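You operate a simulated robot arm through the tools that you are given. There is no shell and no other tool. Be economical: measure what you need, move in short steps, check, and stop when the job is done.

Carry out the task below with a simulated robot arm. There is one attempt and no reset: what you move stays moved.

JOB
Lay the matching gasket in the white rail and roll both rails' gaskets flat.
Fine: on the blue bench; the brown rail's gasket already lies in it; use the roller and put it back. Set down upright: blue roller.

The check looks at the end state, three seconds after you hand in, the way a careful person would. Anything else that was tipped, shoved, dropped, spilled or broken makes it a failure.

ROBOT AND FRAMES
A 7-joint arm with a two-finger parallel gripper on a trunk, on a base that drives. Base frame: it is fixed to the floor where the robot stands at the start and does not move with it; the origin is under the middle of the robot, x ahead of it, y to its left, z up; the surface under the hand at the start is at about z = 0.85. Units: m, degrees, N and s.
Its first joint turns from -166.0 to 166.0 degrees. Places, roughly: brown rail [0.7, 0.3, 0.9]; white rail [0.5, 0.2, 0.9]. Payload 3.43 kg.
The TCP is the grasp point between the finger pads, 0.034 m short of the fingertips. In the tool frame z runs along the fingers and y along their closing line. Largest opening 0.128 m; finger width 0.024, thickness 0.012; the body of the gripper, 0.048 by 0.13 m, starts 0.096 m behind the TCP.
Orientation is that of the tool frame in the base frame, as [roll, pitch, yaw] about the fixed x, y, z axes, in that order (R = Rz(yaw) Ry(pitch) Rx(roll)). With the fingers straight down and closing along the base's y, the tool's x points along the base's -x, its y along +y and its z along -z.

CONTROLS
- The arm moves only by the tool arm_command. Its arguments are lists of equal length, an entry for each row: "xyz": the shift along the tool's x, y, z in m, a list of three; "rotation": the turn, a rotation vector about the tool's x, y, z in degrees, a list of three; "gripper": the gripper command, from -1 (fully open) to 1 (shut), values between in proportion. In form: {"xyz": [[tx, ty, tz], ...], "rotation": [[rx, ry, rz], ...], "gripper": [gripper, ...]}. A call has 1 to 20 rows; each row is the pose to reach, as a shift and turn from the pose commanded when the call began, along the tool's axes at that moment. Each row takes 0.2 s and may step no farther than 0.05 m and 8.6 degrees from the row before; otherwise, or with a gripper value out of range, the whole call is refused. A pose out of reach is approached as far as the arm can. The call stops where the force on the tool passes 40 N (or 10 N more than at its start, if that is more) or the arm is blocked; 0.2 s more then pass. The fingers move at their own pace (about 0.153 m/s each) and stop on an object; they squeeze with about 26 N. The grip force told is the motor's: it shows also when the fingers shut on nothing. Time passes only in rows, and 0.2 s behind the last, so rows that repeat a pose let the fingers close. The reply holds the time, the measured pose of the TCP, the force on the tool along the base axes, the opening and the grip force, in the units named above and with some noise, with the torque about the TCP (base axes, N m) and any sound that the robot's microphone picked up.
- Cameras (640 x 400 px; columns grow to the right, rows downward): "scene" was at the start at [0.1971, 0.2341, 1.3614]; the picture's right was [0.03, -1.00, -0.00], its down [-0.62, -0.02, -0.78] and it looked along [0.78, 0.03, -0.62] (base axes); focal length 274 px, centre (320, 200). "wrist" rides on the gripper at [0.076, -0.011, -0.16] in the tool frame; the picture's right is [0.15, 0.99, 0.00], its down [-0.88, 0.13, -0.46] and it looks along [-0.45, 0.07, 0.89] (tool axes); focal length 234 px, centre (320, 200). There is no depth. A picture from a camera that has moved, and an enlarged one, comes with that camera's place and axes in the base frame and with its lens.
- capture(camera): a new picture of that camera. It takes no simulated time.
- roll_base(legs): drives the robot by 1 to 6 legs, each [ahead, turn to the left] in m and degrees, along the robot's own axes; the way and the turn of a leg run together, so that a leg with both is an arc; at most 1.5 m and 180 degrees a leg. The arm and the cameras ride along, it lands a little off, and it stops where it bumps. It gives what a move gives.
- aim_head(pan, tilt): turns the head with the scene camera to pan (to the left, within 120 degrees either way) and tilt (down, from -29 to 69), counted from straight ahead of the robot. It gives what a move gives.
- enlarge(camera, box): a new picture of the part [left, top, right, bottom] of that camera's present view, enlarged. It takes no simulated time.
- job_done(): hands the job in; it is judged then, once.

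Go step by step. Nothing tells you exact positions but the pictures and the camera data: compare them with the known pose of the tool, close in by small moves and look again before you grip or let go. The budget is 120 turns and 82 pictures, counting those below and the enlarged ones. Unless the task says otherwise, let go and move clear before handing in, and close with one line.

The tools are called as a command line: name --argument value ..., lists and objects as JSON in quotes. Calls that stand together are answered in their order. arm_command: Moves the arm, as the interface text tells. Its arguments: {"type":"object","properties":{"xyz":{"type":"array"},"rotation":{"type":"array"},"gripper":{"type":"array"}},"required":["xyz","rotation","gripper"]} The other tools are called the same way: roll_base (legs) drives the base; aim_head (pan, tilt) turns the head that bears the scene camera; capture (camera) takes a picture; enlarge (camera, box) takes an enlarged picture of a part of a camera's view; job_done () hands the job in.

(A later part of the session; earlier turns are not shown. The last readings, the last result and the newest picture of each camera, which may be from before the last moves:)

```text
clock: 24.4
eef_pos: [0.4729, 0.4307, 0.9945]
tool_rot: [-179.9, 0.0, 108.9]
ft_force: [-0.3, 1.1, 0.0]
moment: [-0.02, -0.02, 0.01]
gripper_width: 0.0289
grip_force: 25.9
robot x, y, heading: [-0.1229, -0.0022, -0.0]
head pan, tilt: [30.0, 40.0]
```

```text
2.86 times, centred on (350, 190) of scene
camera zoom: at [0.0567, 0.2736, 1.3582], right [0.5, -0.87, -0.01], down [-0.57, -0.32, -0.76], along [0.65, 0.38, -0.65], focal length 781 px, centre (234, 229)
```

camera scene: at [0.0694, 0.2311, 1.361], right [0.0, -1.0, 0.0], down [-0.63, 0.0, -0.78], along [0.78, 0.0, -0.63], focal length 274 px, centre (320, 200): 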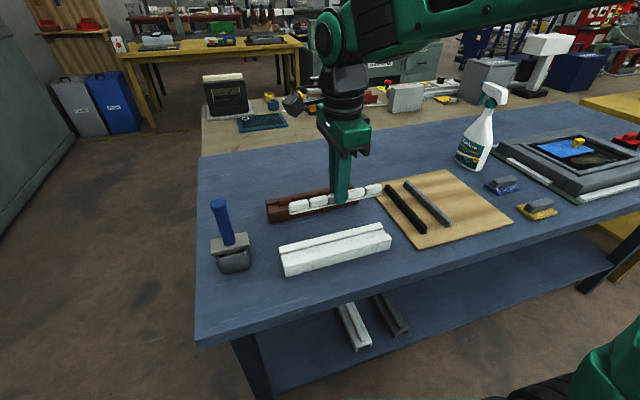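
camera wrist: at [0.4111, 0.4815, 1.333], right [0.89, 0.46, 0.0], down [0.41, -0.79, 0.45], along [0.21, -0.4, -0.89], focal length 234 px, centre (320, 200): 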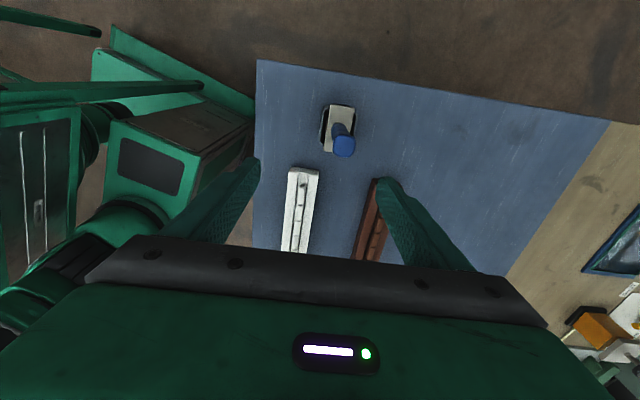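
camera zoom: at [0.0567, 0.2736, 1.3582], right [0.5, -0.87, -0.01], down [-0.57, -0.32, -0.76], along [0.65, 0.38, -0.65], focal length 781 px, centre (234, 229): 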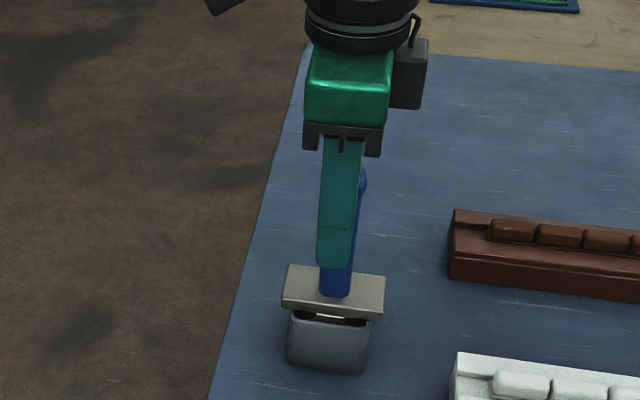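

Gripped the handle (29 mm). Home pose noted: (0.473, 0.4307, 0.9945, yaw 108.9). Lift straight up.

arm_command --xyz '[[0, 0, -0.02], [0, 0, -0.04], [0, 0, -0.07], [0, 0, -0.1], [0, 0, -0.13], [0, 0, -0.14]]' --rotation '[[0, 0, 0], [0, 0, 0], [0, 0, 0], [0, 0, 0], [0, 0, 0], [0, 0, 0]]' --gripper '[1, 1, 1, 1, 1, 1]'

enlarge --camera "scene" --box '[260, 90, 440, 250]'

```text
clock: 25.8
eef_pos: [0.4753, 0.4315, 1.135]
tool_rot: [179.9, -0.1, 109.0]
ft_force: [-0.8, 0.7, -1.5]
moment: [0.01, 0.05, -0.03]
gripper_width: 0.0291
grip_force: 26.3
robot x, y, heading: [-0.1263, -0.0034, -0.0]
head pan, tilt: [30.0, 40.0]
```

```text
2.50 times, centred on (350, 170) of scene
camera zoom: at [0.0568, 0.2737, 1.3582], right [0.5, -0.87, -0.01], down [-0.57, -0.32, -0.76], along [0.65, 0.38, -0.65], focal length 684 px, centre (245, 275)
```

zoom: 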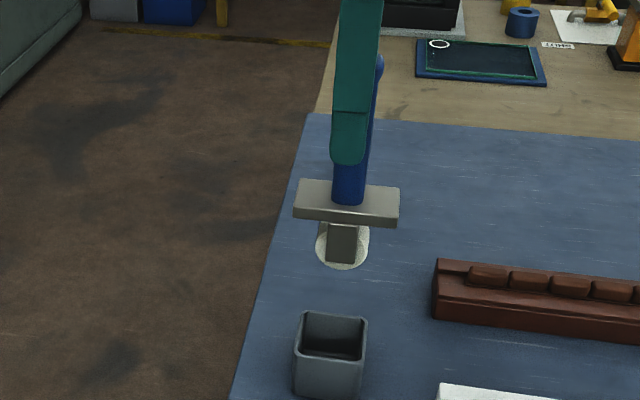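

Now I see it: a wheel under the plate whose axle is across the plate, so it rolls along the rail direction as held. I move above the +y end segment of the white rail's gasket.

arm_command --xyz '[[-0.03, -0.0102, 0], [-0.06, -0.0205, 0], [-0.09, -0.0307, 0], [-0.12, -0.041, 0], [-0.1495, -0.0512, 0], [-0.1495, -0.0512, 0.04], [-0.1495, -0.0512, 0.07], [-0.1495, -0.0512, 0.07]]' --rotation '[[0, 0, 0], [0, 0, 0], [0, 0, 0], [0, 0, 0], [0, 0, 0], [0, 0, 0], [0, 0, 0], [0, 0, 0]]' --gripper '[1, 1, 1, 1, 1, 1, 1, 1]'

aim_head --pan 0 --tilt 38

enlarge --camera "scene" --box '[260, 180, 420, 290]'

capture --camera "wrist"

```text
clock: 27.6
eef_pos: [0.4753, 0.2751, 1.0624]
tool_rot: [-180.0, 0.1, 108.9]
ft_force: [0.2, -0.3, -1.4]
moment: [0.03, 0.03, 0.0]
gripper_width: 0.0289
grip_force: 26.3
robot x, y, heading: [-0.1244, -0.0024, 0.1]
head pan, tilt: [30.0, 40.0]
```

```text
clock: 28.5
eef_pos: [0.4752, 0.2735, 1.063]
tool_rot: [180.0, 0.0, 108.9]
ft_force: [-0.4, 1.1, -1.4]
moment: [-0.02, -0.02, 0.02]
gripper_width: 0.0288
grip_force: 26.7
robot x, y, heading: [-0.1269, -0.0029, -0.1]
head pan, tilt: [0.0, 38.0]
```

```text
3.64 times, centred on (340, 235) of scene
camera zoom: at [0.0694, 0.2312, 1.361], right [0.0, -1.0, 0.0], down [-0.63, 0.0, -0.78], along [0.78, 0.0, -0.63], focal length 994 px, centre (247, 73)
```

zoom: 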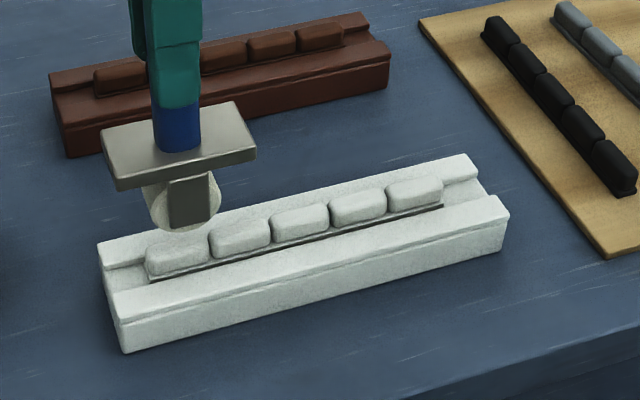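

```text
36 pictures are left
camera wrist: at [0.4407, 0.3429, 1.2241], right [0.89, 0.46, 0.0], down [0.41, -0.79, 0.46], along [0.21, -0.41, -0.89], focal length 234 px, centre (320, 200)
```

wrist: 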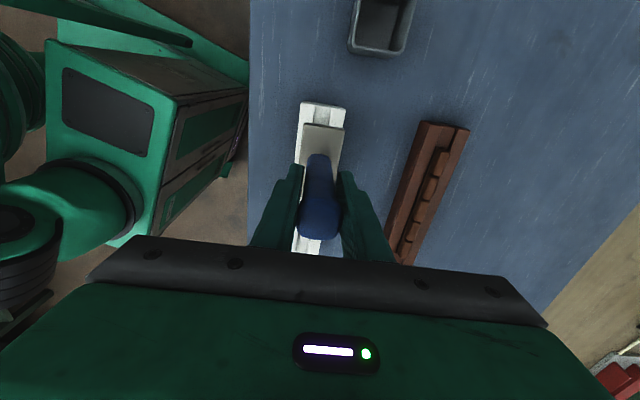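

The wheel is centred above the first segment. Descend toward it in fine steps.

arm_command --xyz '[[0, 0, 0.008], [0, 0, 0.014], [0, 0, 0.018], [0, 0, 0.02], [0, 0, 0.022]]' --rotation '[[0, 0, 0], [0, 0, 0], [0, 0, 0], [0, 0, 0], [0, 0, 0]]' --gripper '[1, 1, 1, 1, 1]'

enlarge --camera "scene" --box '[265, 205, 345, 255]'

```text
clock: 29.7
eef_pos: [0.4758, 0.2741, 1.0424]
tool_rot: [-180.0, 0.1, 108.9]
ft_force: [-0.3, 0.5, 3.9]
moment: [-0.04, 0.04, 0.01]
gripper_width: 0.0292
grip_force: 25.6
robot x, y, heading: [-0.1277, -0.0004, 0.0]
head pan, tilt: [0.0, 38.0]
```

```text
8.00 times, centred on (305, 230) of scene
camera zoom: at [0.0693, 0.231, 1.3611], right [0.0, -1.0, 0.0], down [-0.63, 0.0, -0.78], along [0.78, 0.0, -0.63], focal length 2188 px, centre (440, -40)
```

zoom: 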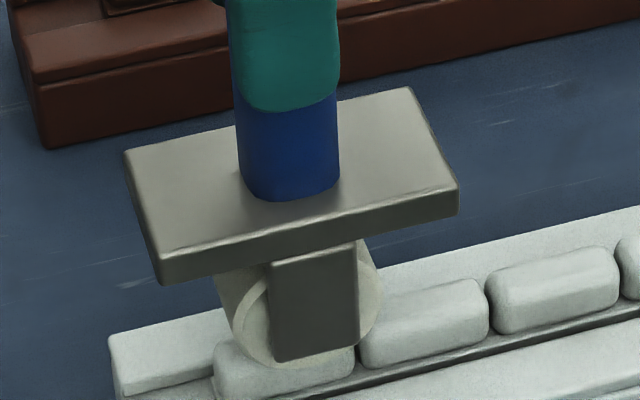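

Contact has begun (≈5 N). Press further in 1 mm steps.

arm_command --xyz '[[0, 0, 0.001], [0, 0, 0.002]]' --rotation '[[0, 0, 0], [0, 0, 0]]' --gripper '[1, 1]'

```text
clock: 30.3
eef_pos: [0.4765, 0.2744, 1.0406]
tool_rot: [179.9, 0.1, 108.9]
ft_force: [1.2, -0.1, 19.9]
moment: [-0.06, -0.05, -0.02]
gripper_width: 0.0289
grip_force: 25.9
robot x, y, heading: [-0.1286, -0.0017, -0.0]
head pan, tilt: [0.0, 38.0]
```

enlarge --camera "scene" --box '[265, 205, 345, 255]'

```text
8.00 times, centred on (305, 230) of scene
camera zoom: at [0.0688, 0.2308, 1.3612], right [0.0, -1.0, 0.0], down [-0.63, 0.0, -0.78], along [0.78, 0.0, -0.63], focal length 2188 px, centre (440, -40)
```

zoom: 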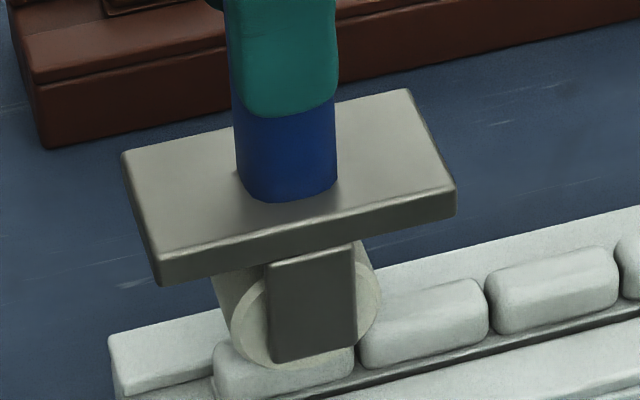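

arm_command --xyz '[[0, 0, 0.001], [0, 0, 0.0015]]' --rotation '[[0, 0, 0], [0, 0, 0]]' --gripper '[1, 1]'

enlarge --camera "scene" --box '[265, 205, 345, 255]'

```text
clock: 30.9
eef_pos: [0.4751, 0.2742, 1.0385]
tool_rot: [-179.9, 0.0, 108.9]
ft_force: [-0.4, 0.4, 18.6]
moment: [-0.02, -0.04, 0.0]
gripper_width: 0.0289
grip_force: 26.2
robot x, y, heading: [-0.1279, -0.0054, -0.0]
head pan, tilt: [0.0, 38.0]
```

```text
8.00 times, centred on (305, 230) of scene
camera zoom: at [0.0688, 0.2308, 1.3612], right [0.0, -1.0, 0.0], down [-0.63, 0.0, -0.78], along [0.78, 0.0, -0.63], focal length 2188 px, centre (440, -40)
```

zoom: 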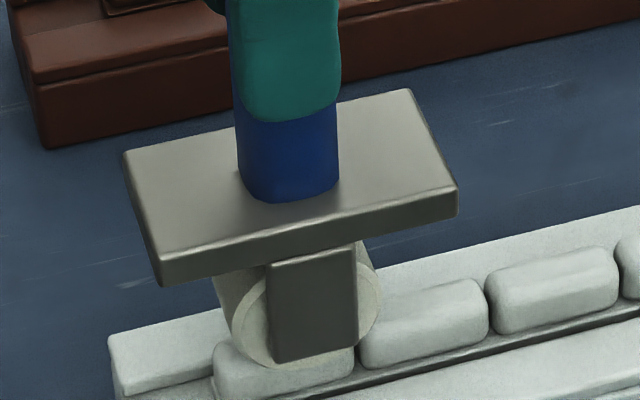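

Friction grip slips at ~20 N and the bead hasn't moved, so I need fingertips bearing on the plate. I'll return the roller to its cup, then regrip lower, jaws turned 90° along the plate's long side.

arm_command --xyz '[[0, 0, -0.02], [0, 0, -0.06], [0, 0, -0.1], [0.03, 0.0102, -0.1], [0.06, 0.0205, -0.1], [0.09, 0.0307, -0.1], [0.12, 0.041, -0.1], [0.1495, 0.0512, -0.1], [0.1495, 0.0512, -0.06], [0.1495, 0.0512, -0.02], [0.1495, 0.0512, -0.02]]' --rotation '[[0, 0, 0], [0, 0, 0], [0, 0, 0], [0, 0, 0], [0, 0, 0], [0, 0, 0], [0, 0, 0], [0, 0, 0], [0, 0, 0], [0, 0, 0], [0, 0, 0]]' --gripper '[1, 1, 1, 1, 1, 1, 1, 1, 1, 1, 1]'

enlarge --camera "scene" --box '[180, 170, 300, 290]'

enlarge --camera "scene" --box '[250, 180, 410, 290]'

```text
clock: 33.3
eef_pos: [0.4756, 0.4306, 1.057]
tool_rot: [180.0, -0.1, 108.9]
ft_force: [-0.5, 0.0, -0.9]
moment: [0.03, -0.01, -0.01]
gripper_width: 0.0289
grip_force: 25.5
robot x, y, heading: [-0.1266, -0.0027, -0.0]
head pan, tilt: [0.0, 38.0]
```

```text
3.33 times, centred on (240, 230) of scene
camera zoom: at [0.0694, 0.2311, 1.361], right [0.0, -1.0, 0.0], down [-0.63, 0.0, -0.78], along [0.78, 0.0, -0.63], focal length 912 px, centre (587, 100)
```

zoom: 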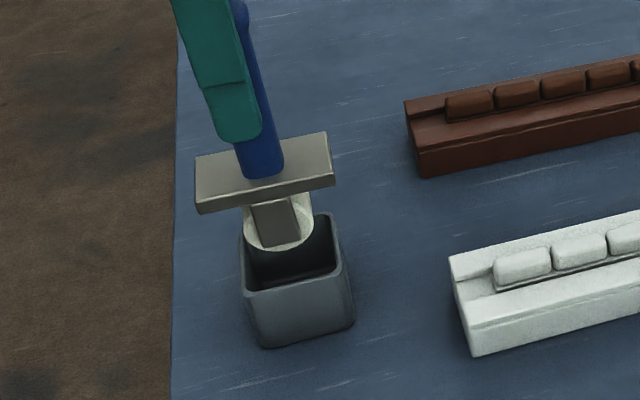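

```text
3.64 times, centred on (330, 235) of scene
camera zoom: at [0.0694, 0.2311, 1.361], right [0.0, -1.0, 0.0], down [-0.63, 0.0, -0.78], along [0.78, 0.0, -0.63], focal length 994 px, centre (284, 73)
```

zoom: 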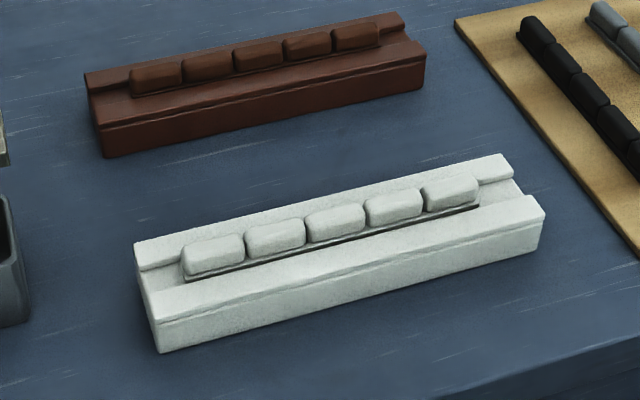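

The roller is lined up over the cup. Lower it in.

arm_command --xyz '[[0, 0, 0.03], [0, 0, 0.055], [0, 0, 0.061], [0, 0, 0.064], [0, 0, 0.066], [0, 0, 0.067]]' --rotation '[[0, 0, 0], [0, 0, 0], [0, 0, 0], [0, 0, 0], [0, 0, 0], [0, 0, 0]]' --gripper '[1, 1, 1, 1, 1, 1]'

enlarge --camera "scene" --box '[180, 170, 300, 290]'

```text
clock: 34.7
eef_pos: [0.4757, 0.432, 0.993]
tool_rot: [179.9, -0.1, 108.9]
ft_force: [-3.1, 2.0, 17.6]
moment: [-0.38, -0.21, -0.07]
gripper_width: 0.0291
grip_force: 25.8
robot x, y, heading: [-0.1273, -0.0066, -0.2]
head pan, tilt: [0.0, 38.0]
```

```text
3.33 times, centred on (240, 230) of scene
camera zoom: at [0.0688, 0.2308, 1.3612], right [0.0, -1.0, 0.0], down [-0.63, 0.0, -0.78], along [0.78, 0.0, -0.63], focal length 912 px, centre (587, 100)
```

zoom: 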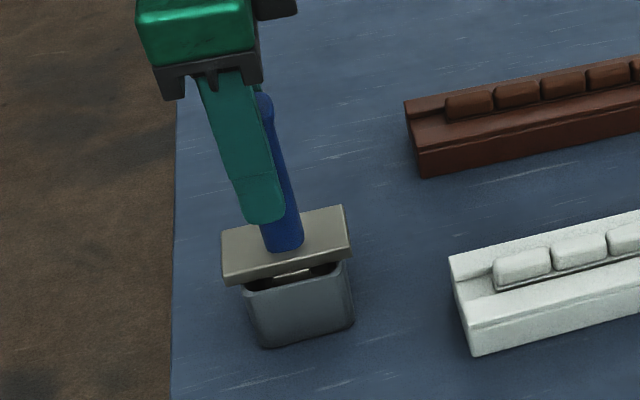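

Seated in the cup. Open, rise above the handle, and turn the jaws 90°.

arm_command --xyz '[[0, 0, 0], [0, 0, 0], [0, 0, -0.03], [0, 0, -0.07], [0, 0, -0.11]]' --rotation '[[0, 0, 0], [0, 0, 0], [0, 0, 0], [0, 0, 0], [0, 0, 0]]' --gripper '[0.3, -0.2, -0.2, -0.2, -0.2]'

arm_command --xyz '[[0, 0, 0], [0, 0, 0], [0, 0, 0], [0, 0, 0], [0, 0, 0], [0, 0, 0], [0, 0, 0], [0, 0, 0], [0, 0, 0], [0, 0, 0], [0, 0, 0], [0, 0, 0]]' --rotation '[[0, 0, -8.2], [0, 0, -16.4], [0, 0, -24.5], [0, 0, -32.7], [0, 0, -40.9], [0, 0, -49.1], [0, 0, -57.3], [0, 0, -65.5], [0, 0, -73.6], [0, 0, -81.8], [0, 0, -90], [0, 0, -90]]' --gripper '[-0.2, -0.2, -0.2, -0.2, -0.2, -0.2, -0.2, -0.2, -0.2, -0.2, -0.2, -0.2]'

enlarge --camera "wrist" --box '[220, 20, 420, 180]'

enlarge --camera "scene" --box '[180, 170, 300, 290]'

```text
clock: 35.9
eef_pos: [0.4774, 0.432, 1.1035]
tool_rot: [180.0, 0.0, 108.9]
ft_force: [1.0, -0.8, 0.0]
moment: [0.0, 0.03, 0.04]
gripper_width: 0.0769
grip_force: 0.0
robot x, y, heading: [-0.1254, -0.0052, 0.1]
head pan, tilt: [0.0, 38.0]
```

```text
clock: 38.5
eef_pos: [0.4759, 0.4314, 1.1021]
tool_rot: [-179.9, 0.0, -161.0]
ft_force: [0.6, -0.2, -0.8]
moment: [0.01, -0.02, 0.02]
gripper_width: 0.0767
grip_force: 0.0
robot x, y, heading: [-0.1241, -0.0054, -0.1]
head pan, tilt: [0.0, 38.0]
```

```text
2.50 times, centred on (320, 100) of wrist
camera zoom: at [0.4071, 0.3958, 1.2619], right [-0.46, 0.89, 0.0], down [0.79, 0.41, 0.46], along [0.4, 0.21, -0.89], focal length 585 px, centre (320, 450)
```

zoom: 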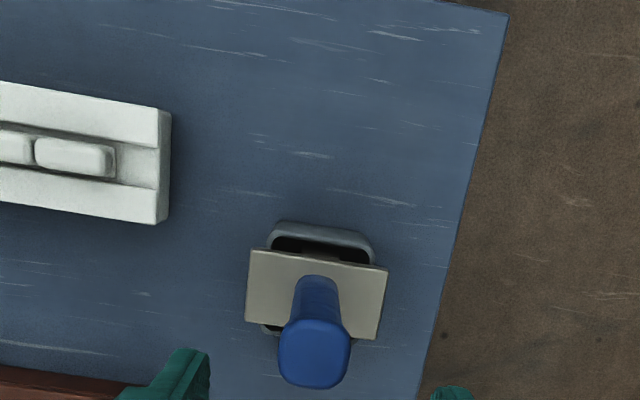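

```text
3.33 times, centred on (240, 230) of scene
camera zoom: at [0.0694, 0.2311, 1.361], right [0.0, -1.0, 0.0], down [-0.63, 0.0, -0.78], along [0.78, 0.0, -0.63], focal length 912 px, centre (587, 100)
```

zoom: 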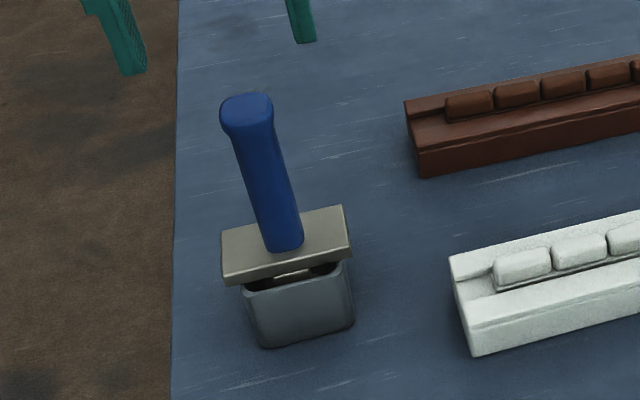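

Handle is upright; shift 5 mm and descend around it to just above the plate.

arm_command --xyz '[[0.005, -0.002, 0.0], [0.005, -0.002, 0.04], [0.005, -0.002, 0.08], [0.005, -0.002, 0.115], [0.005, -0.002, 0.122], [0.005, -0.002, 0.124]]' --rotation '[[0, 0, 0], [0, 0, 0], [0, 0, 0], [0, 0, 0], [0, 0, 0], [0, 0, 0]]' --gripper '[-0.2, -0.2, -0.2, -0.2, 0.2, 0.2]'

enlarge --camera "scene" --box '[180, 170, 300, 290]'

```text
clock: 39.9
eef_pos: [0.4725, 0.4289, 0.9768]
tool_rot: [179.9, 0.1, -161.1]
ft_force: [-0.3, -0.2, 0.0]
moment: [0.01, -0.04, 0.0]
gripper_width: 0.0512
grip_force: 0.1
robot x, y, heading: [-0.1295, -0.0009, -0.1]
head pan, tilt: [0.0, 38.0]
```

```text
3.33 times, centred on (240, 230) of scene
camera zoom: at [0.0694, 0.2311, 1.361], right [0.0, -1.0, 0.0], down [-0.63, 0.0, -0.78], along [0.78, 0.0, -0.63], focal length 912 px, centre (587, 100)
```

zoom: 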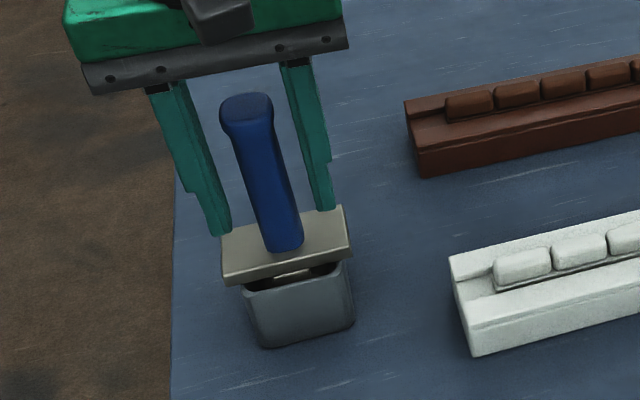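

arm_command --xyz '[[0, 0, 0], [0, 0, 0.002], [0, 0, 0.004], [0, 0, 0.005], [0, 0, 0.006]]' --rotation '[[0, 0, 0], [0, 0, 0], [0, 0, 0], [0, 0, 0], [0, 0, 0]]' --gripper '[0.47, 0.47, 0.47, 0.47, 0.47]'

```text
clock: 41.1
eef_pos: [0.4711, 0.4265, 0.9716]
tool_rot: [179.9, 0.0, -161.2]
ft_force: [0.2, -1.1, -0.1]
moment: [0.04, 0.03, 0.01]
gripper_width: 0.034
grip_force: 0.1
robot x, y, heading: [-0.1277, -0.0054, -0.1]
head pan, tilt: [0.0, 38.0]
```

arm_command --xyz '[[0, 0, 0.001], [0, 0, 0.002], [0, 0, 0.003]]' --rotation '[[0, 0, 0], [0, 0, 0], [0, 0, 0]]' --gripper '[0.47, 0.47, 0.47]'

enlarge --camera "scene" --box '[200, 190, 280, 270]'

```text
clock: 41.9
eef_pos: [0.4713, 0.4276, 0.9686]
tool_rot: [-180.0, 0.1, -161.1]
ft_force: [-0.1, -0.3, 0.2]
moment: [0.02, -0.01, -0.04]
gripper_width: 0.0338
grip_force: 0.0
robot x, y, heading: [-0.1259, -0.0015, 0.4]
head pan, tilt: [0.0, 38.0]
```

```text
5.00 times, centred on (240, 230) of scene
camera zoom: at [0.0694, 0.2311, 1.361], right [0.0, -1.0, 0.0], down [-0.63, 0.0, -0.78], along [0.78, 0.0, -0.63], focal length 1367 px, centre (720, 50)
```

zoom: 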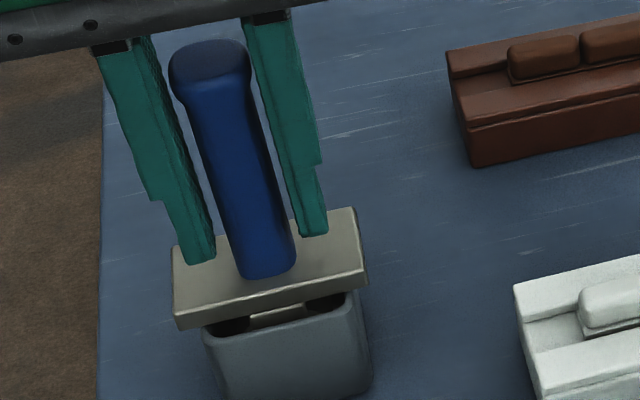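

arm_command --xyz '[[0, 0, 0.002], [0, 0, 0.004], [0, 0, 0.005], [0, 0, 0.006]]' --rotation '[[0, 0, 0], [0, 0, 0], [0, 0, 0], [0, 0, 0]]' --gripper '[0.47, 0.47, 0.47, 0.47]'

```text
clock: 42.9
eef_pos: [0.4715, 0.4268, 0.9624]
tool_rot: [180.0, 0.0, -161.1]
ft_force: [0.5, 0.4, 0.1]
moment: [0.01, 0.0, 0.03]
gripper_width: 0.0338
grip_force: 0.0
robot x, y, heading: [-0.1285, -0.0027, 0.3]
head pan, tilt: [0.0, 38.0]
```

arm_command --xyz '[[0, 0, 0.001], [0, 0, 0.002], [0, 0, 0.003]]' --rotation '[[0, 0, 0], [0, 0, 0], [0, 0, 0]]' --gripper '[0.47, 0.47, 0.47]'

```text
clock: 43.7
eef_pos: [0.471, 0.4279, 0.9596]
tool_rot: [179.9, 0.1, -161.1]
ft_force: [-0.7, 0.2, -0.4]
moment: [-0.01, 0.01, 0.04]
gripper_width: 0.0339
grip_force: 0.1
robot x, y, heading: [-0.1289, 0.0004, -0.0]
head pan, tilt: [0.0, 38.0]
```

arm_command --xyz '[[0, 0, 0.001], [0, 0, 0.002], [0, 0, 0.003]]' --rotation '[[0, 0, 0], [0, 0, 0], [0, 0, 0]]' --gripper '[0.47, 0.47, 0.47]'

enlarge --camera "scene" --box '[200, 190, 280, 270]'

```text
clock: 44.5
eef_pos: [0.4714, 0.4279, 0.9561]
tool_rot: [-180.0, -0.1, -161.1]
ft_force: [0.3, 0.2, -0.5]
moment: [0.02, 0.03, 0.03]
gripper_width: 0.034
grip_force: 0.1
robot x, y, heading: [-0.1267, -0.0067, 0.1]
head pan, tilt: [0.0, 38.0]
```

```text
5.00 times, centred on (240, 230) of scene
camera zoom: at [0.0694, 0.2311, 1.361], right [0.0, -1.0, 0.0], down [-0.63, 0.0, -0.78], along [0.78, 0.0, -0.63], focal length 1367 px, centre (720, 50)
```

zoom: 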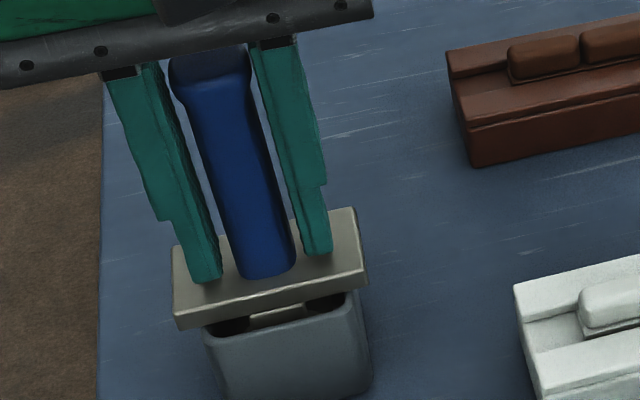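

arm_command --xyz '[[0, 0, 0.001], [0, 0, 0.002], [0, 0, 0.003]]' --rotation '[[0, 0, 0], [0, 0, 0], [0, 0, 0]]' --gripper '[0.47, 0.47, 0.47]'

```text
clock: 45.3
eef_pos: [0.4719, 0.4274, 0.9533]
tool_rot: [-180.0, 0.0, -161.1]
ft_force: [1.0, -1.3, 2.9]
moment: [-0.03, -0.02, 0.01]
gripper_width: 0.0337
grip_force: 0.0
robot x, y, heading: [-0.1272, -0.0016, 0.0]
head pan, tilt: [0.0, 38.0]
```

Fingertips touch the plate (3 N). Grip here.

arm_command --xyz '[[0, 0, 0], [0, 0, 0], [0, 0, 0]]' --rotation '[[0, 0, 0], [0, 0, 0], [0, 0, 0]]' --gripper '[1, 1, 1]'

```text
clock: 46.1
eef_pos: [0.472, 0.4274, 0.9545]
tool_rot: [-179.9, 0.0, -161.1]
ft_force: [1.4, -0.5, 3.9]
moment: [0.08, 0.03, 0.02]
gripper_width: 0.0291
grip_force: 26.0
robot x, y, heading: [-0.1252, -0.0005, 0.3]
head pan, tilt: [0.0, 38.0]
```

Now lift and bring it back over the white gasket's first segment.

arm_command --xyz '[[0, 0, -0.02], [0, 0, -0.05], [0, 0, -0.09], [0, 0, -0.12], [0.0102, -0.03, -0.12], [0.0205, -0.06, -0.12], [0.0307, -0.09, -0.12], [0.041, -0.12, -0.12], [0.0512, -0.1495, -0.12], [0.0512, -0.1495, -0.09], [0.0512, -0.1495, -0.06], [0.0512, -0.1495, -0.055]]' --rotation '[[0, 0, 0], [0, 0, 0], [0, 0, 0], [0, 0, 0], [0, 0, 0], [0, 0, 0], [0, 0, 0], [0, 0, 0], [0, 0, 0], [0, 0, 0], [0, 0, 0], [0, 0, 0]]' --gripper '[1, 1, 1, 1, 1, 1, 1, 1, 1, 1, 1, 1]'

enlarge --camera "scene" --box '[250, 190, 370, 270]'

enlarge --camera "wrist" --box '[200, 60, 440, 240]'

```text
clock: 48.7
eef_pos: [0.4702, 0.2699, 1.0072]
tool_rot: [180.0, 0.0, -161.2]
ft_force: [-0.1, 0.7, -1.2]
moment: [0.05, 0.0, 0.0]
gripper_width: 0.0291
grip_force: 25.7
robot x, y, heading: [-0.1243, -0.0011, 0.0]
head pan, tilt: [0.0, 38.0]
```

```text
5.00 times, centred on (310, 230) of scene
camera zoom: at [0.0693, 0.2311, 1.361], right [0.0, -1.0, 0.0], down [-0.63, 0.0, -0.78], along [0.78, 0.0, -0.63], focal length 1367 px, centre (370, 50)
```

zoom: 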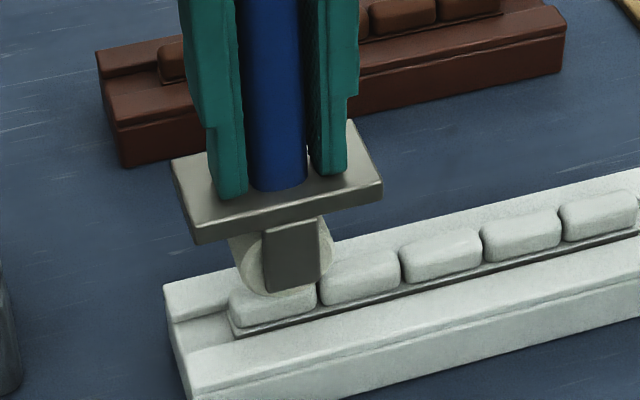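

```text
2.22 times, centred on (320, 150) of wrist
camera zoom: at [0.4022, 0.2336, 1.1673], right [-0.46, 0.89, 0.0], down [0.79, 0.41, 0.46], along [0.4, 0.21, -0.89], focal length 520 px, centre (320, 311)
```

zoom: 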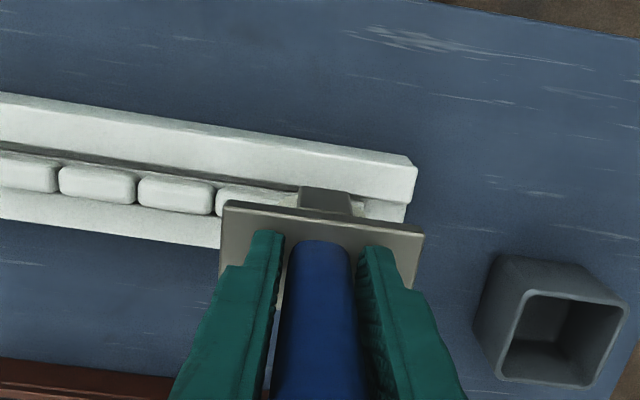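

The fingertips now bear on the plate. Press down gradually.

arm_command --xyz '[[0, 0, 0.004], [0, 0, 0.006], [0, 0, 0.008], [0, 0, 0.009]]' --rotation '[[0, 0, 0], [0, 0, 0], [0, 0, 0], [0, 0, 0]]' --gripper '[1, 1, 1, 1]'

```text
clock: 49.7
eef_pos: [0.4713, 0.2699, 0.9996]
tool_rot: [180.0, 0.1, -161.1]
ft_force: [-0.2, 0.0, 6.2]
moment: [-0.01, 0.05, 0.01]
gripper_width: 0.0289
grip_force: 25.7
robot x, y, heading: [-0.1296, -0.0046, -0.4]
head pan, tilt: [0.0, 38.0]
```

arm_command --xyz '[[0, 0, 0.001], [0, 0, 0.002], [0, 0, 0.003]]' --rotation '[[0, 0, 0], [0, 0, 0], [0, 0, 0]]' --gripper '[1, 1, 1]'

```text
clock: 50.6
eef_pos: [0.4598, 0.2702, 1.0058]
tool_rot: [-179.8, 0.9, -161.1]
ft_force: [1.3, -0.3, -1.7]
moment: [0.0, 0.15, -0.02]
gripper_width: 0.0291
grip_force: 25.9
robot x, y, heading: [-0.1287, -0.0052, 0.2]
head pan, tilt: [0.0, 38.0]
stopped in row 3: the force on the tool passed its limit at 42 N (the readings are from after the stop); the commanded pose is now the measured one
```

enlarge --camera "scene" --box '[250, 190, 370, 270]'

```text
5.00 times, centred on (310, 230) of scene
camera zoom: at [0.0701, 0.2313, 1.3609], right [0.0, -1.0, 0.0], down [-0.63, 0.0, -0.78], along [0.78, 0.0, -0.63], focal length 1367 px, centre (370, 50)
```

zoom: 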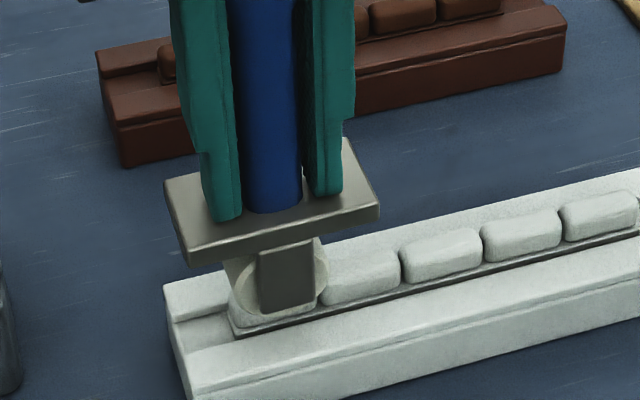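

arm_command --xyz '[[0, 0, -0.02], [0, 0, -0.04], [-0.0105, 0, -0.04], [-0.0105, 0, -0.04]]' --rotation '[[0, 0, 0], [0, 0.9, 0], [0, 0.9, 0], [0, 0.9, 0]]' --gripper '[1, 1, 1, 1]'

enlarge --camera "scene" --box '[250, 190, 370, 270]'

```text
clock: 51.6
eef_pos: [0.4686, 0.2747, 1.0459]
tool_rot: [-179.9, 0.0, -161.1]
ft_force: [0.2, 0.0, -1.6]
moment: [-0.02, 0.04, 0.01]
gripper_width: 0.029
grip_force: 26.3
robot x, y, heading: [-0.1258, -0.002, 0.2]
head pan, tilt: [0.0, 38.0]
```

```text
5.00 times, centred on (310, 230) of scene
camera zoom: at [0.0694, 0.2311, 1.361], right [0.0, -1.0, 0.0], down [-0.63, 0.0, -0.78], along [0.78, 0.0, -0.63], focal length 1367 px, centre (370, 50)
```

zoom: 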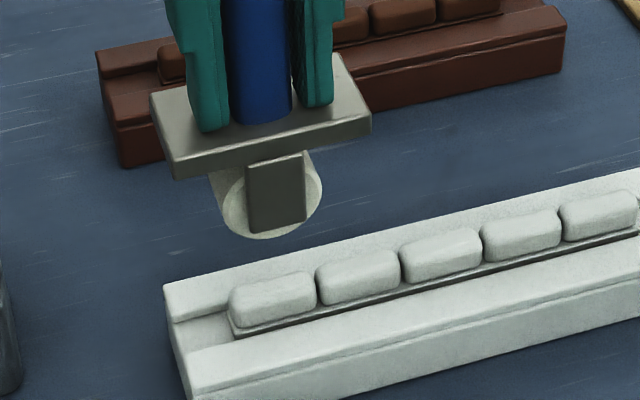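

enlarge --camera "scene" --box '[285, 220, 385, 265]'

```text
6.40 times, centred on (335, 242) of scene
camera zoom: at [0.0694, 0.2311, 1.361], right [0.0, -1.0, 0.0], down [-0.63, 0.0, -0.78], along [0.78, 0.0, -0.63], focal length 1750 px, centre (224, -72)
```

zoom: 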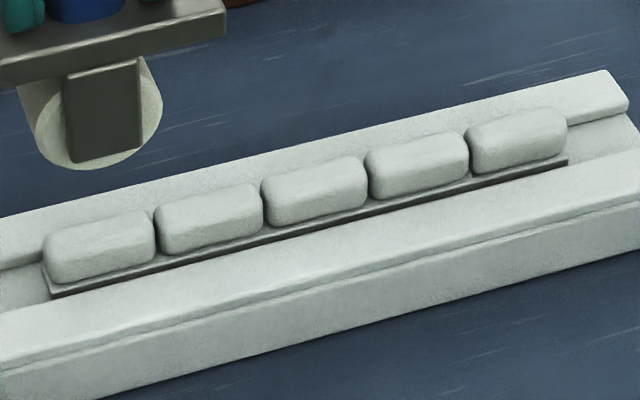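

Segments show no depression. Re-centre over the segment and press steadily near 30 N without tripping the limit.

arm_command --xyz '[[-0.003, -0.002, 0.02], [-0.003, -0.002, 0.036], [-0.003, -0.002, 0.042], [-0.003, -0.002, 0.044], [-0.003, -0.002, 0.045]]' --rotation '[[0, 0, 0], [0, 0, 0], [0, 0, 0], [0, 0, 0], [0, 0, 0]]' --gripper '[1, 1, 1, 1, 1]'

```text
clock: 52.8
eef_pos: [0.4717, 0.2726, 1.0015]
tool_rot: [-179.7, 0.0, -161.1]
ft_force: [-0.5, 0.2, -2.1]
moment: [0.0, -0.02, 0.0]
gripper_width: 0.029
grip_force: 26.4
robot x, y, heading: [-0.1224, -0.0032, -0.2]
head pan, tilt: [0.0, 38.0]
```

arm_command --xyz '[[0, 0, 0.001], [0, 0, 0.002]]' --rotation '[[0, 0, 0], [0, 0, 0]]' --gripper '[1, 1]'

```text
clock: 53.4
eef_pos: [0.4718, 0.2738, 0.9986]
tool_rot: [-179.9, 0.1, -161.1]
ft_force: [-1.8, 0.1, 15.3]
moment: [-0.06, 0.09, 0.04]
gripper_width: 0.0291
grip_force: 25.7
robot x, y, heading: [-0.1259, -0.0027, 0.0]
head pan, tilt: [0.0, 38.0]
```

arm_command --xyz '[[0, 0, 0.0005], [0, 0, 0.001]]' --rotation '[[0, 0, 0], [0, 0, 0]]' --gripper '[1, 1]'

```text
clock: 54.0
eef_pos: [0.4713, 0.2741, 0.9992]
tool_rot: [-179.9, 0.3, -161.2]
ft_force: [1.1, 1.0, 31.2]
moment: [0.12, -0.24, 0.0]
gripper_width: 0.0292
grip_force: 25.7
robot x, y, heading: [-0.1246, -0.0015, -0.0]
head pan, tilt: [0.0, 38.0]
```

enlarge --camera "scene" --box '[265, 215, 365, 265]'

```text
6.40 times, centred on (315, 240) of scene
camera zoom: at [0.0685, 0.2307, 1.3612], right [0.0, -1.0, 0.0], down [-0.63, 0.0, -0.78], along [0.78, 0.0, -0.63], focal length 1750 px, centre (352, -56)
```

zoom: 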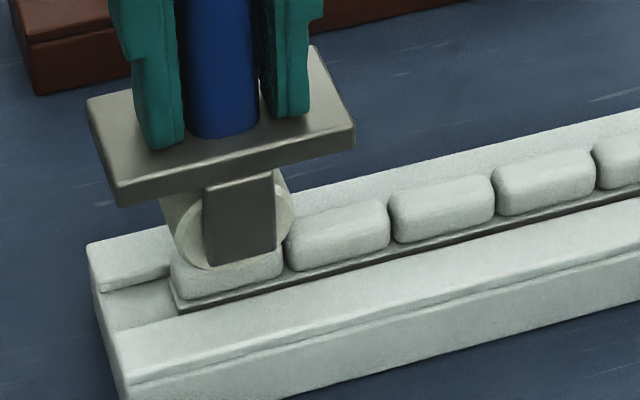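

Holds 31 N without sinking. Now try actually rolling: ease to ~20 N and roll one segment along.

arm_command --xyz '[[0, 0, -0.0008], [0, -0.008, -0.0008], [0, -0.016, -0.0008], [0, -0.024, -0.0008], [0, -0.032, -0.0008], [0, -0.04, -0.0008]]' --rotation '[[0, 0, 0], [0, 0, 0], [0, 0, 0], [0, 0, 0], [0, 0, 0], [0, 0, 0]]' --gripper '[1, 1, 1, 1, 1, 1]'

enlarge --camera "scene" --box '[275, 215, 375, 265]'

```text
clock: 55.0
eef_pos: [0.4669, 0.2519, 1.005]
tool_rot: [-179.6, 0.9, -161.1]
ft_force: [1.3, 0.2, -3.0]
moment: [0.04, 0.15, 0.04]
gripper_width: 0.0289
grip_force: 26.0
robot x, y, heading: [-0.1261, -0.0056, -0.2]
head pan, tilt: [0.0, 38.0]
stopped in row 5: the force on the tool passed its limit at 42 N (the readings are from after the stop); the commanded pose is now the measured one
```

```text
6.40 times, centred on (325, 240) of scene
camera zoom: at [0.0701, 0.2312, 1.3609], right [0.0, -1.0, 0.0], down [-0.63, 0.0, -0.78], along [0.78, 0.0, -0.63], focal length 1750 px, centre (288, -56)
```

zoom: 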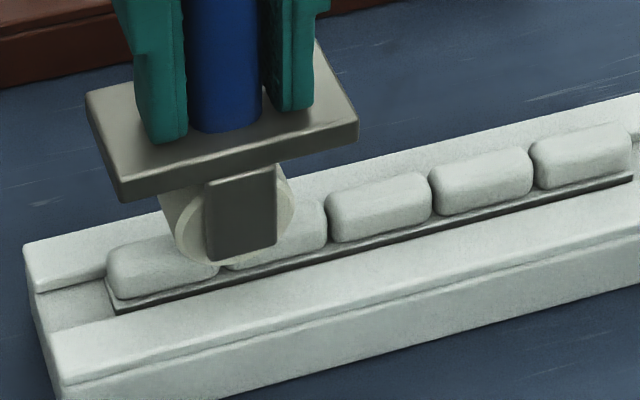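

enlarge --camera "scene" --box '[262, 180, 362, 225]'

```text
6.40 times, centred on (312, 202) of scene
camera zoom: at [0.0701, 0.2312, 1.3609], right [0.0, -1.0, 0.0], down [-0.63, 0.0, -0.78], along [0.78, 0.0, -0.63], focal length 1750 px, centre (371, 184)
```

zoom: 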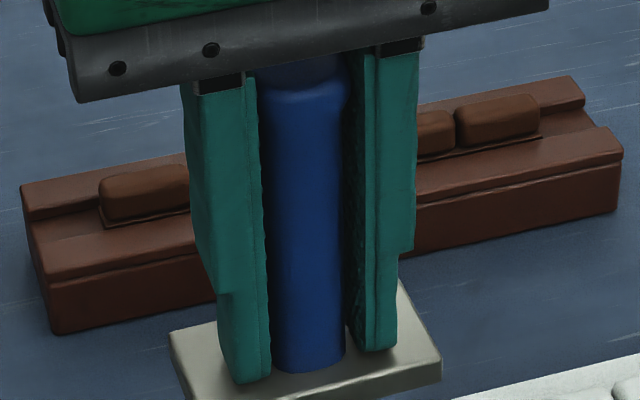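

Let me lift off and inspect segments 1–2 at high magnification for any small sinking.

arm_command --xyz '[[0, 0, -0.02], [0, 0, -0.04], [0, 0.03, -0.05], [0, 0.06, -0.05]]' --rotation '[[0, 0, 0], [-0.4, 0.9, 0], [-0.4, 0.9, 0], [-0.4, 0.9, 0]]' --gripper '[1, 1, 1, 1]'

enlarge --camera "scene" --box '[288, 232, 344, 267]'

```text
clock: 56.0
eef_pos: [0.4453, 0.3077, 1.056]
tool_rot: [-179.9, -0.2, -161.1]
ft_force: [0.3, 0.0, -1.4]
moment: [0.07, 0.02, -0.01]
gripper_width: 0.0291
grip_force: 25.8
robot x, y, heading: [-0.1251, -0.0034, -0.0]
head pan, tilt: [0.0, 38.0]
```

```text
11.43 times, centred on (316, 250) of scene
camera zoom: at [0.0694, 0.2309, 1.3611], right [0.0, -1.0, 0.0], down [-0.63, 0.0, -0.78], along [0.78, 0.0, -0.63], focal length 3125 px, centre (366, -366)
```

zoom: 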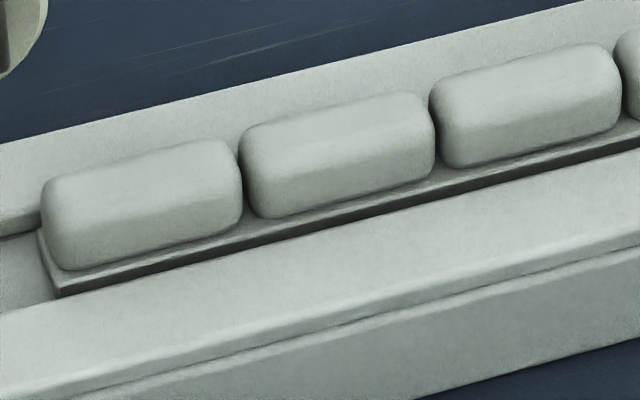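

On close look the gasket's left end has settled (dark gap under the flange is thinner there) – so pressing works, seating the strip into the groove. I'll press at each segment; next the far end (segment 5).

arm_command --xyz '[[-0.0135, -0.03, 0], [-0.0135, -0.065, 0], [-0.0135, -0.1, 0], [-0.0135, -0.135, 0], [-0.0135, -0.17, 0], [-0.0135, -0.202, 0], [-0.0135, -0.202, 0.02], [-0.0135, -0.202, 0.04], [-0.0135, -0.202, 0.05], [-0.0135, -0.202, 0.051]]' --rotation '[[0, 0, 0], [0, 0, 0], [0, 0, 0], [0, 0, 0], [0, 0, 0], [0, 0, 0], [0, 0, 0], [0, 0, 0], [0, 0, 0], [0, 0, 0]]' --gripper '[1, 1, 1, 1, 1, 1, 1, 1, 1, 1]'

enlarge --camera "scene" --box '[290, 190, 410, 265]'

```text
clock: 58.2
eef_pos: [0.5239, 0.1239, 1.0032]
tool_rot: [-179.9, -0.1, -161.1]
ft_force: [0.1, 0.3, -0.3]
moment: [-0.01, 0.04, -0.01]
gripper_width: 0.0289
grip_force: 26.1
robot x, y, heading: [-0.1267, -0.0034, -0.0]
head pan, tilt: [0.0, 38.0]
```

```text
5.33 times, centred on (350, 228) of scene
camera zoom: at [0.0694, 0.2311, 1.361], right [0.0, -1.0, 0.0], down [-0.63, 0.0, -0.78], along [0.78, 0.0, -0.63], focal length 1458 px, centre (160, 53)
```

zoom: 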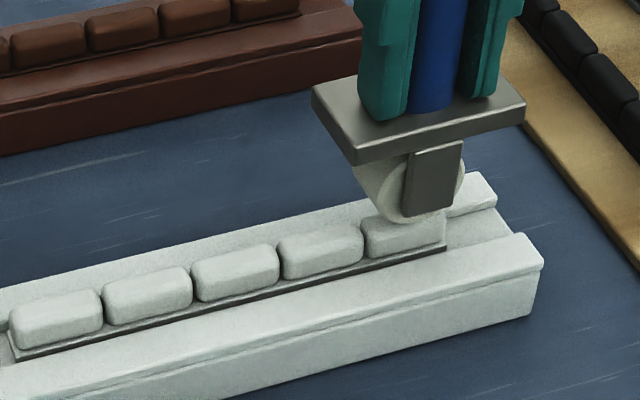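

arm_command --xyz '[[0, 0, 0.001], [0, 0, 0.002], [0, 0, 0.003], [0, 0, 0.003]]' --rotation '[[0, 0, 0], [0, 0, 0], [0, 0, 0], [0, 0, 0]]' --gripper '[1, 1, 1, 1]'

```text
clock: 59.2
eef_pos: [0.5252, 0.1223, 1.0008]
tool_rot: [180.0, -0.1, -161.1]
ft_force: [-0.3, -0.1, -1.6]
moment: [-0.01, -0.02, 0.01]
gripper_width: 0.0293
grip_force: 26.3
robot x, y, heading: [-0.1269, -0.0023, 0.2]
head pan, tilt: [0.0, 38.0]
```

arm_command --xyz '[[0, 0, 0.001], [0, 0, 0.002], [0, 0, 0.002]]' --rotation '[[0, 0, 0], [0, 0, 0], [0, 0, 0]]' --gripper '[1, 1, 1]'

```text
clock: 60.0
eef_pos: [0.5256, 0.1211, 1.0002]
tool_rot: [-179.9, -0.1, -161.1]
ft_force: [-0.6, 1.2, 3.4]
moment: [0.0, 0.02, 0.0]
gripper_width: 0.029
grip_force: 26.0
robot x, y, heading: [-0.1267, 0.002, 0.1]
head pan, tilt: [0.0, 38.0]
```

arm_command --xyz '[[0, 0, 0.001], [0, 0, 0.0015], [0, 0, 0.0015], [0, 0, 0.0015]]' --rotation '[[0, 0, 0], [0, 0, 0], [0, 0, 0], [0, 0, 0]]' --gripper '[1, 1, 1, 1]'

```text
clock: 61.0
eef_pos: [0.5254, 0.1222, 0.9995]
tool_rot: [-179.9, 0.1, -161.2]
ft_force: [1.1, 0.3, 26.5]
moment: [0.04, -0.19, 0.01]
gripper_width: 0.0293
grip_force: 25.4
robot x, y, heading: [-0.1261, -0.0019, -0.2]
head pan, tilt: [0.0, 38.0]
```

arm_command --xyz '[[0, 0, 0.0004], [0, 0, 0.0004], [0, 0, 0.0004]]' --rotation '[[0, 0, 0], [0, 0, 0], [0, 0, 0]]' --gripper '[1, 1, 1]'

enlarge --camera "scene" --box '[330, 215, 394, 255]'

```text
clock: 61.8
eef_pos: [0.5135, 0.1216, 1.0062]
tool_rot: [-179.8, 0.7, -161.0]
ft_force: [1.5, 0.2, -3.4]
moment: [-0.05, 0.18, 0.0]
gripper_width: 0.0288
grip_force: 26.0
robot x, y, heading: [-0.1265, -0.0041, 0.1]
head pan, tilt: [0.0, 38.0]
stopped in row 3: the force on the tool passed its limit at 40 N (the readings are from after the stop); the commanded pose is now the measured one
```

```text
10.00 times, centred on (362, 235) of scene
camera zoom: at [0.0703, 0.2312, 1.3608], right [0.0, -1.0, 0.0], down [-0.63, 0.0, -0.78], along [0.78, 0.0, -0.63], focal length 2735 px, centre (-100, -150)
```

zoom: 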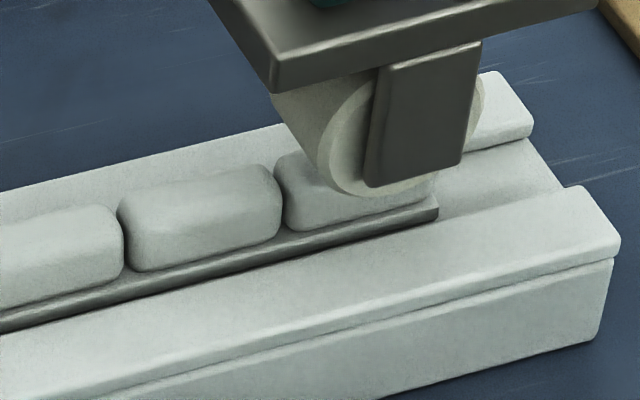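

The strip is bottomed out; more force only kicks the arm. The proper motion is a light continuous roll. Lift, level, re-centre, then lightly touch down near segment 5's outer end.

arm_command --xyz '[[0, 0, -0.01], [0, 0, -0.02], [-0.0095, -0.008, -0.02], [-0.0095, -0.008, -0.02], [-0.0095, -0.008, -0.02]]' --rotation '[[0, 0, 0], [-0.2, 0.75, 0], [-0.2, 0.75, 0], [-0.2, 0.75, 0], [-0.2, 0.75, 0]]' --gripper '[1, 1, 1, 1, 1]'

```text
clock: 63.0
eef_pos: [0.5249, 0.1175, 1.027]
tool_rot: [-179.9, 0.0, -161.1]
ft_force: [-0.1, 0.6, -1.7]
moment: [-0.01, -0.02, 0.0]
gripper_width: 0.029
grip_force: 25.8
robot x, y, heading: [-0.1272, -0.0047, 0.1]
head pan, tilt: [0.0, 38.0]
```

arm_command --xyz '[[0, 0, 0.015], [0, 0, 0.022], [0, 0, 0.024], [0, 0, 0.025], [0, 0, 0.026]]' --rotation '[[0, 0, 0], [0, 0, 0], [0, 0, 0], [0, 0, 0], [0, 0, 0]]' --gripper '[1, 1, 1, 1, 1]'

```text
clock: 64.2
eef_pos: [0.5245, 0.118, 1.0]
tool_rot: [-180.0, 0.1, -161.2]
ft_force: [0.1, 0.2, 0.8]
moment: [-0.05, 0.04, -0.01]
gripper_width: 0.029
grip_force: 25.7
robot x, y, heading: [-0.1255, -0.0043, 0.3]
head pan, tilt: [0.0, 38.0]
```

arm_command --xyz '[[0, 0, 0.0007], [0, 0.005, 0.0007], [0, 0.01, 0.0007], [0, 0.015, 0.0007], [0, 0.02, 0.0007], [0, 0.025, 0.0007], [0, 0.03, 0.0007], [0, 0.035, 0.0007], [0, 0.04, 0.0007]]' --rotation '[[0, 0, 0], [0, 0, 0], [0, 0, 0], [0, 0, 0], [0, 0, 0], [0, 0, 0], [0, 0, 0], [0, 0, 0], [0, 0, 0]]' --gripper '[1, 1, 1, 1, 1, 1, 1, 1, 1]'

```text
clock: 66.2
eef_pos: [0.511, 0.1561, 0.9994]
tool_rot: [-180.0, 0.0, -161.1]
ft_force: [-0.9, -0.3, 3.7]
moment: [-0.01, 0.05, -0.01]
gripper_width: 0.029
grip_force: 26.0
robot x, y, heading: [-0.1234, -0.0008, -0.2]
head pan, tilt: [0.0, 38.0]
```

arm_command --xyz '[[0, 0.0, 0.0007], [0, 0.006, 0.0007], [0, 0.012, 0.0007], [0, 0.018, 0.0007], [0, 0.024, 0.0007], [0, 0.03, 0.0007], [0, 0.036, 0.0007]]' --rotation '[[0, 0, 0], [0, 0, 0], [0, 0, 0], [0, 0, 0], [0, 0, 0], [0, 0, 0], [0, 0, 0]]' --gripper '[1, 1, 1, 1, 1, 1, 1]'

enlarge --camera "scene" --box '[290, 195, 402, 265]'

```text
clock: 67.8
eef_pos: [0.5003, 0.1894, 1.0006]
tool_rot: [-180.0, 0.0, -161.0]
ft_force: [-0.3, -0.1, 12.2]
moment: [0.02, -0.01, -0.04]
gripper_width: 0.029
grip_force: 26.5
robot x, y, heading: [-0.1277, -0.0035, -0.0]
head pan, tilt: [0.0, 38.0]
```

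```text
5.71 times, centred on (346, 230) of scene
camera zoom: at [0.069, 0.2309, 1.3611], right [0.0, -1.0, 0.0], down [-0.63, 0.0, -0.78], along [0.78, 0.0, -0.63], focal length 1563 px, centre (171, 29)
```

zoom: 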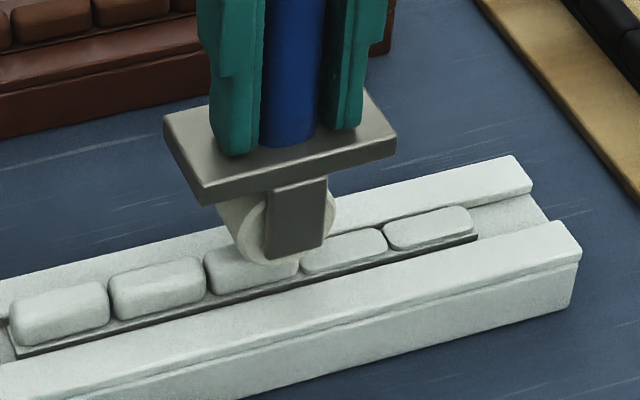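

Excellent: rolling works — segments 4 and 5 are visibly flattened. Continue rolling over 3, 2 and 1.

arm_command --xyz '[[0, 0.005, 0], [0, 0.01, 0], [0, 0.015, 0], [0, 0.02, 0], [0, 0.025, 0], [0, 0.03, 0], [0, 0.035, 0], [0, 0.04, 0], [0, 0.045, 0], [0, 0.05, 0]]' --rotation '[[0, 0, 0], [0, 0, 0], [0, 0, 0], [0, 0, 0], [0, 0, 0], [0, 0, 0], [0, 0, 0], [0, 0, 0], [0, 0, 0], [0, 0, 0]]' --gripper '[1, 1, 1, 1, 1, 1, 1, 1, 1, 1]'

```text
clock: 70.0
eef_pos: [0.4836, 0.237, 0.9992]
tool_rot: [-179.9, 0.1, -161.0]
ft_force: [-2.4, -0.6, 19.5]
moment: [-0.07, 0.13, 0.02]
gripper_width: 0.0289
grip_force: 26.1
robot x, y, heading: [-0.126, -0.0014, -0.1]
head pan, tilt: [0.0, 38.0]
```

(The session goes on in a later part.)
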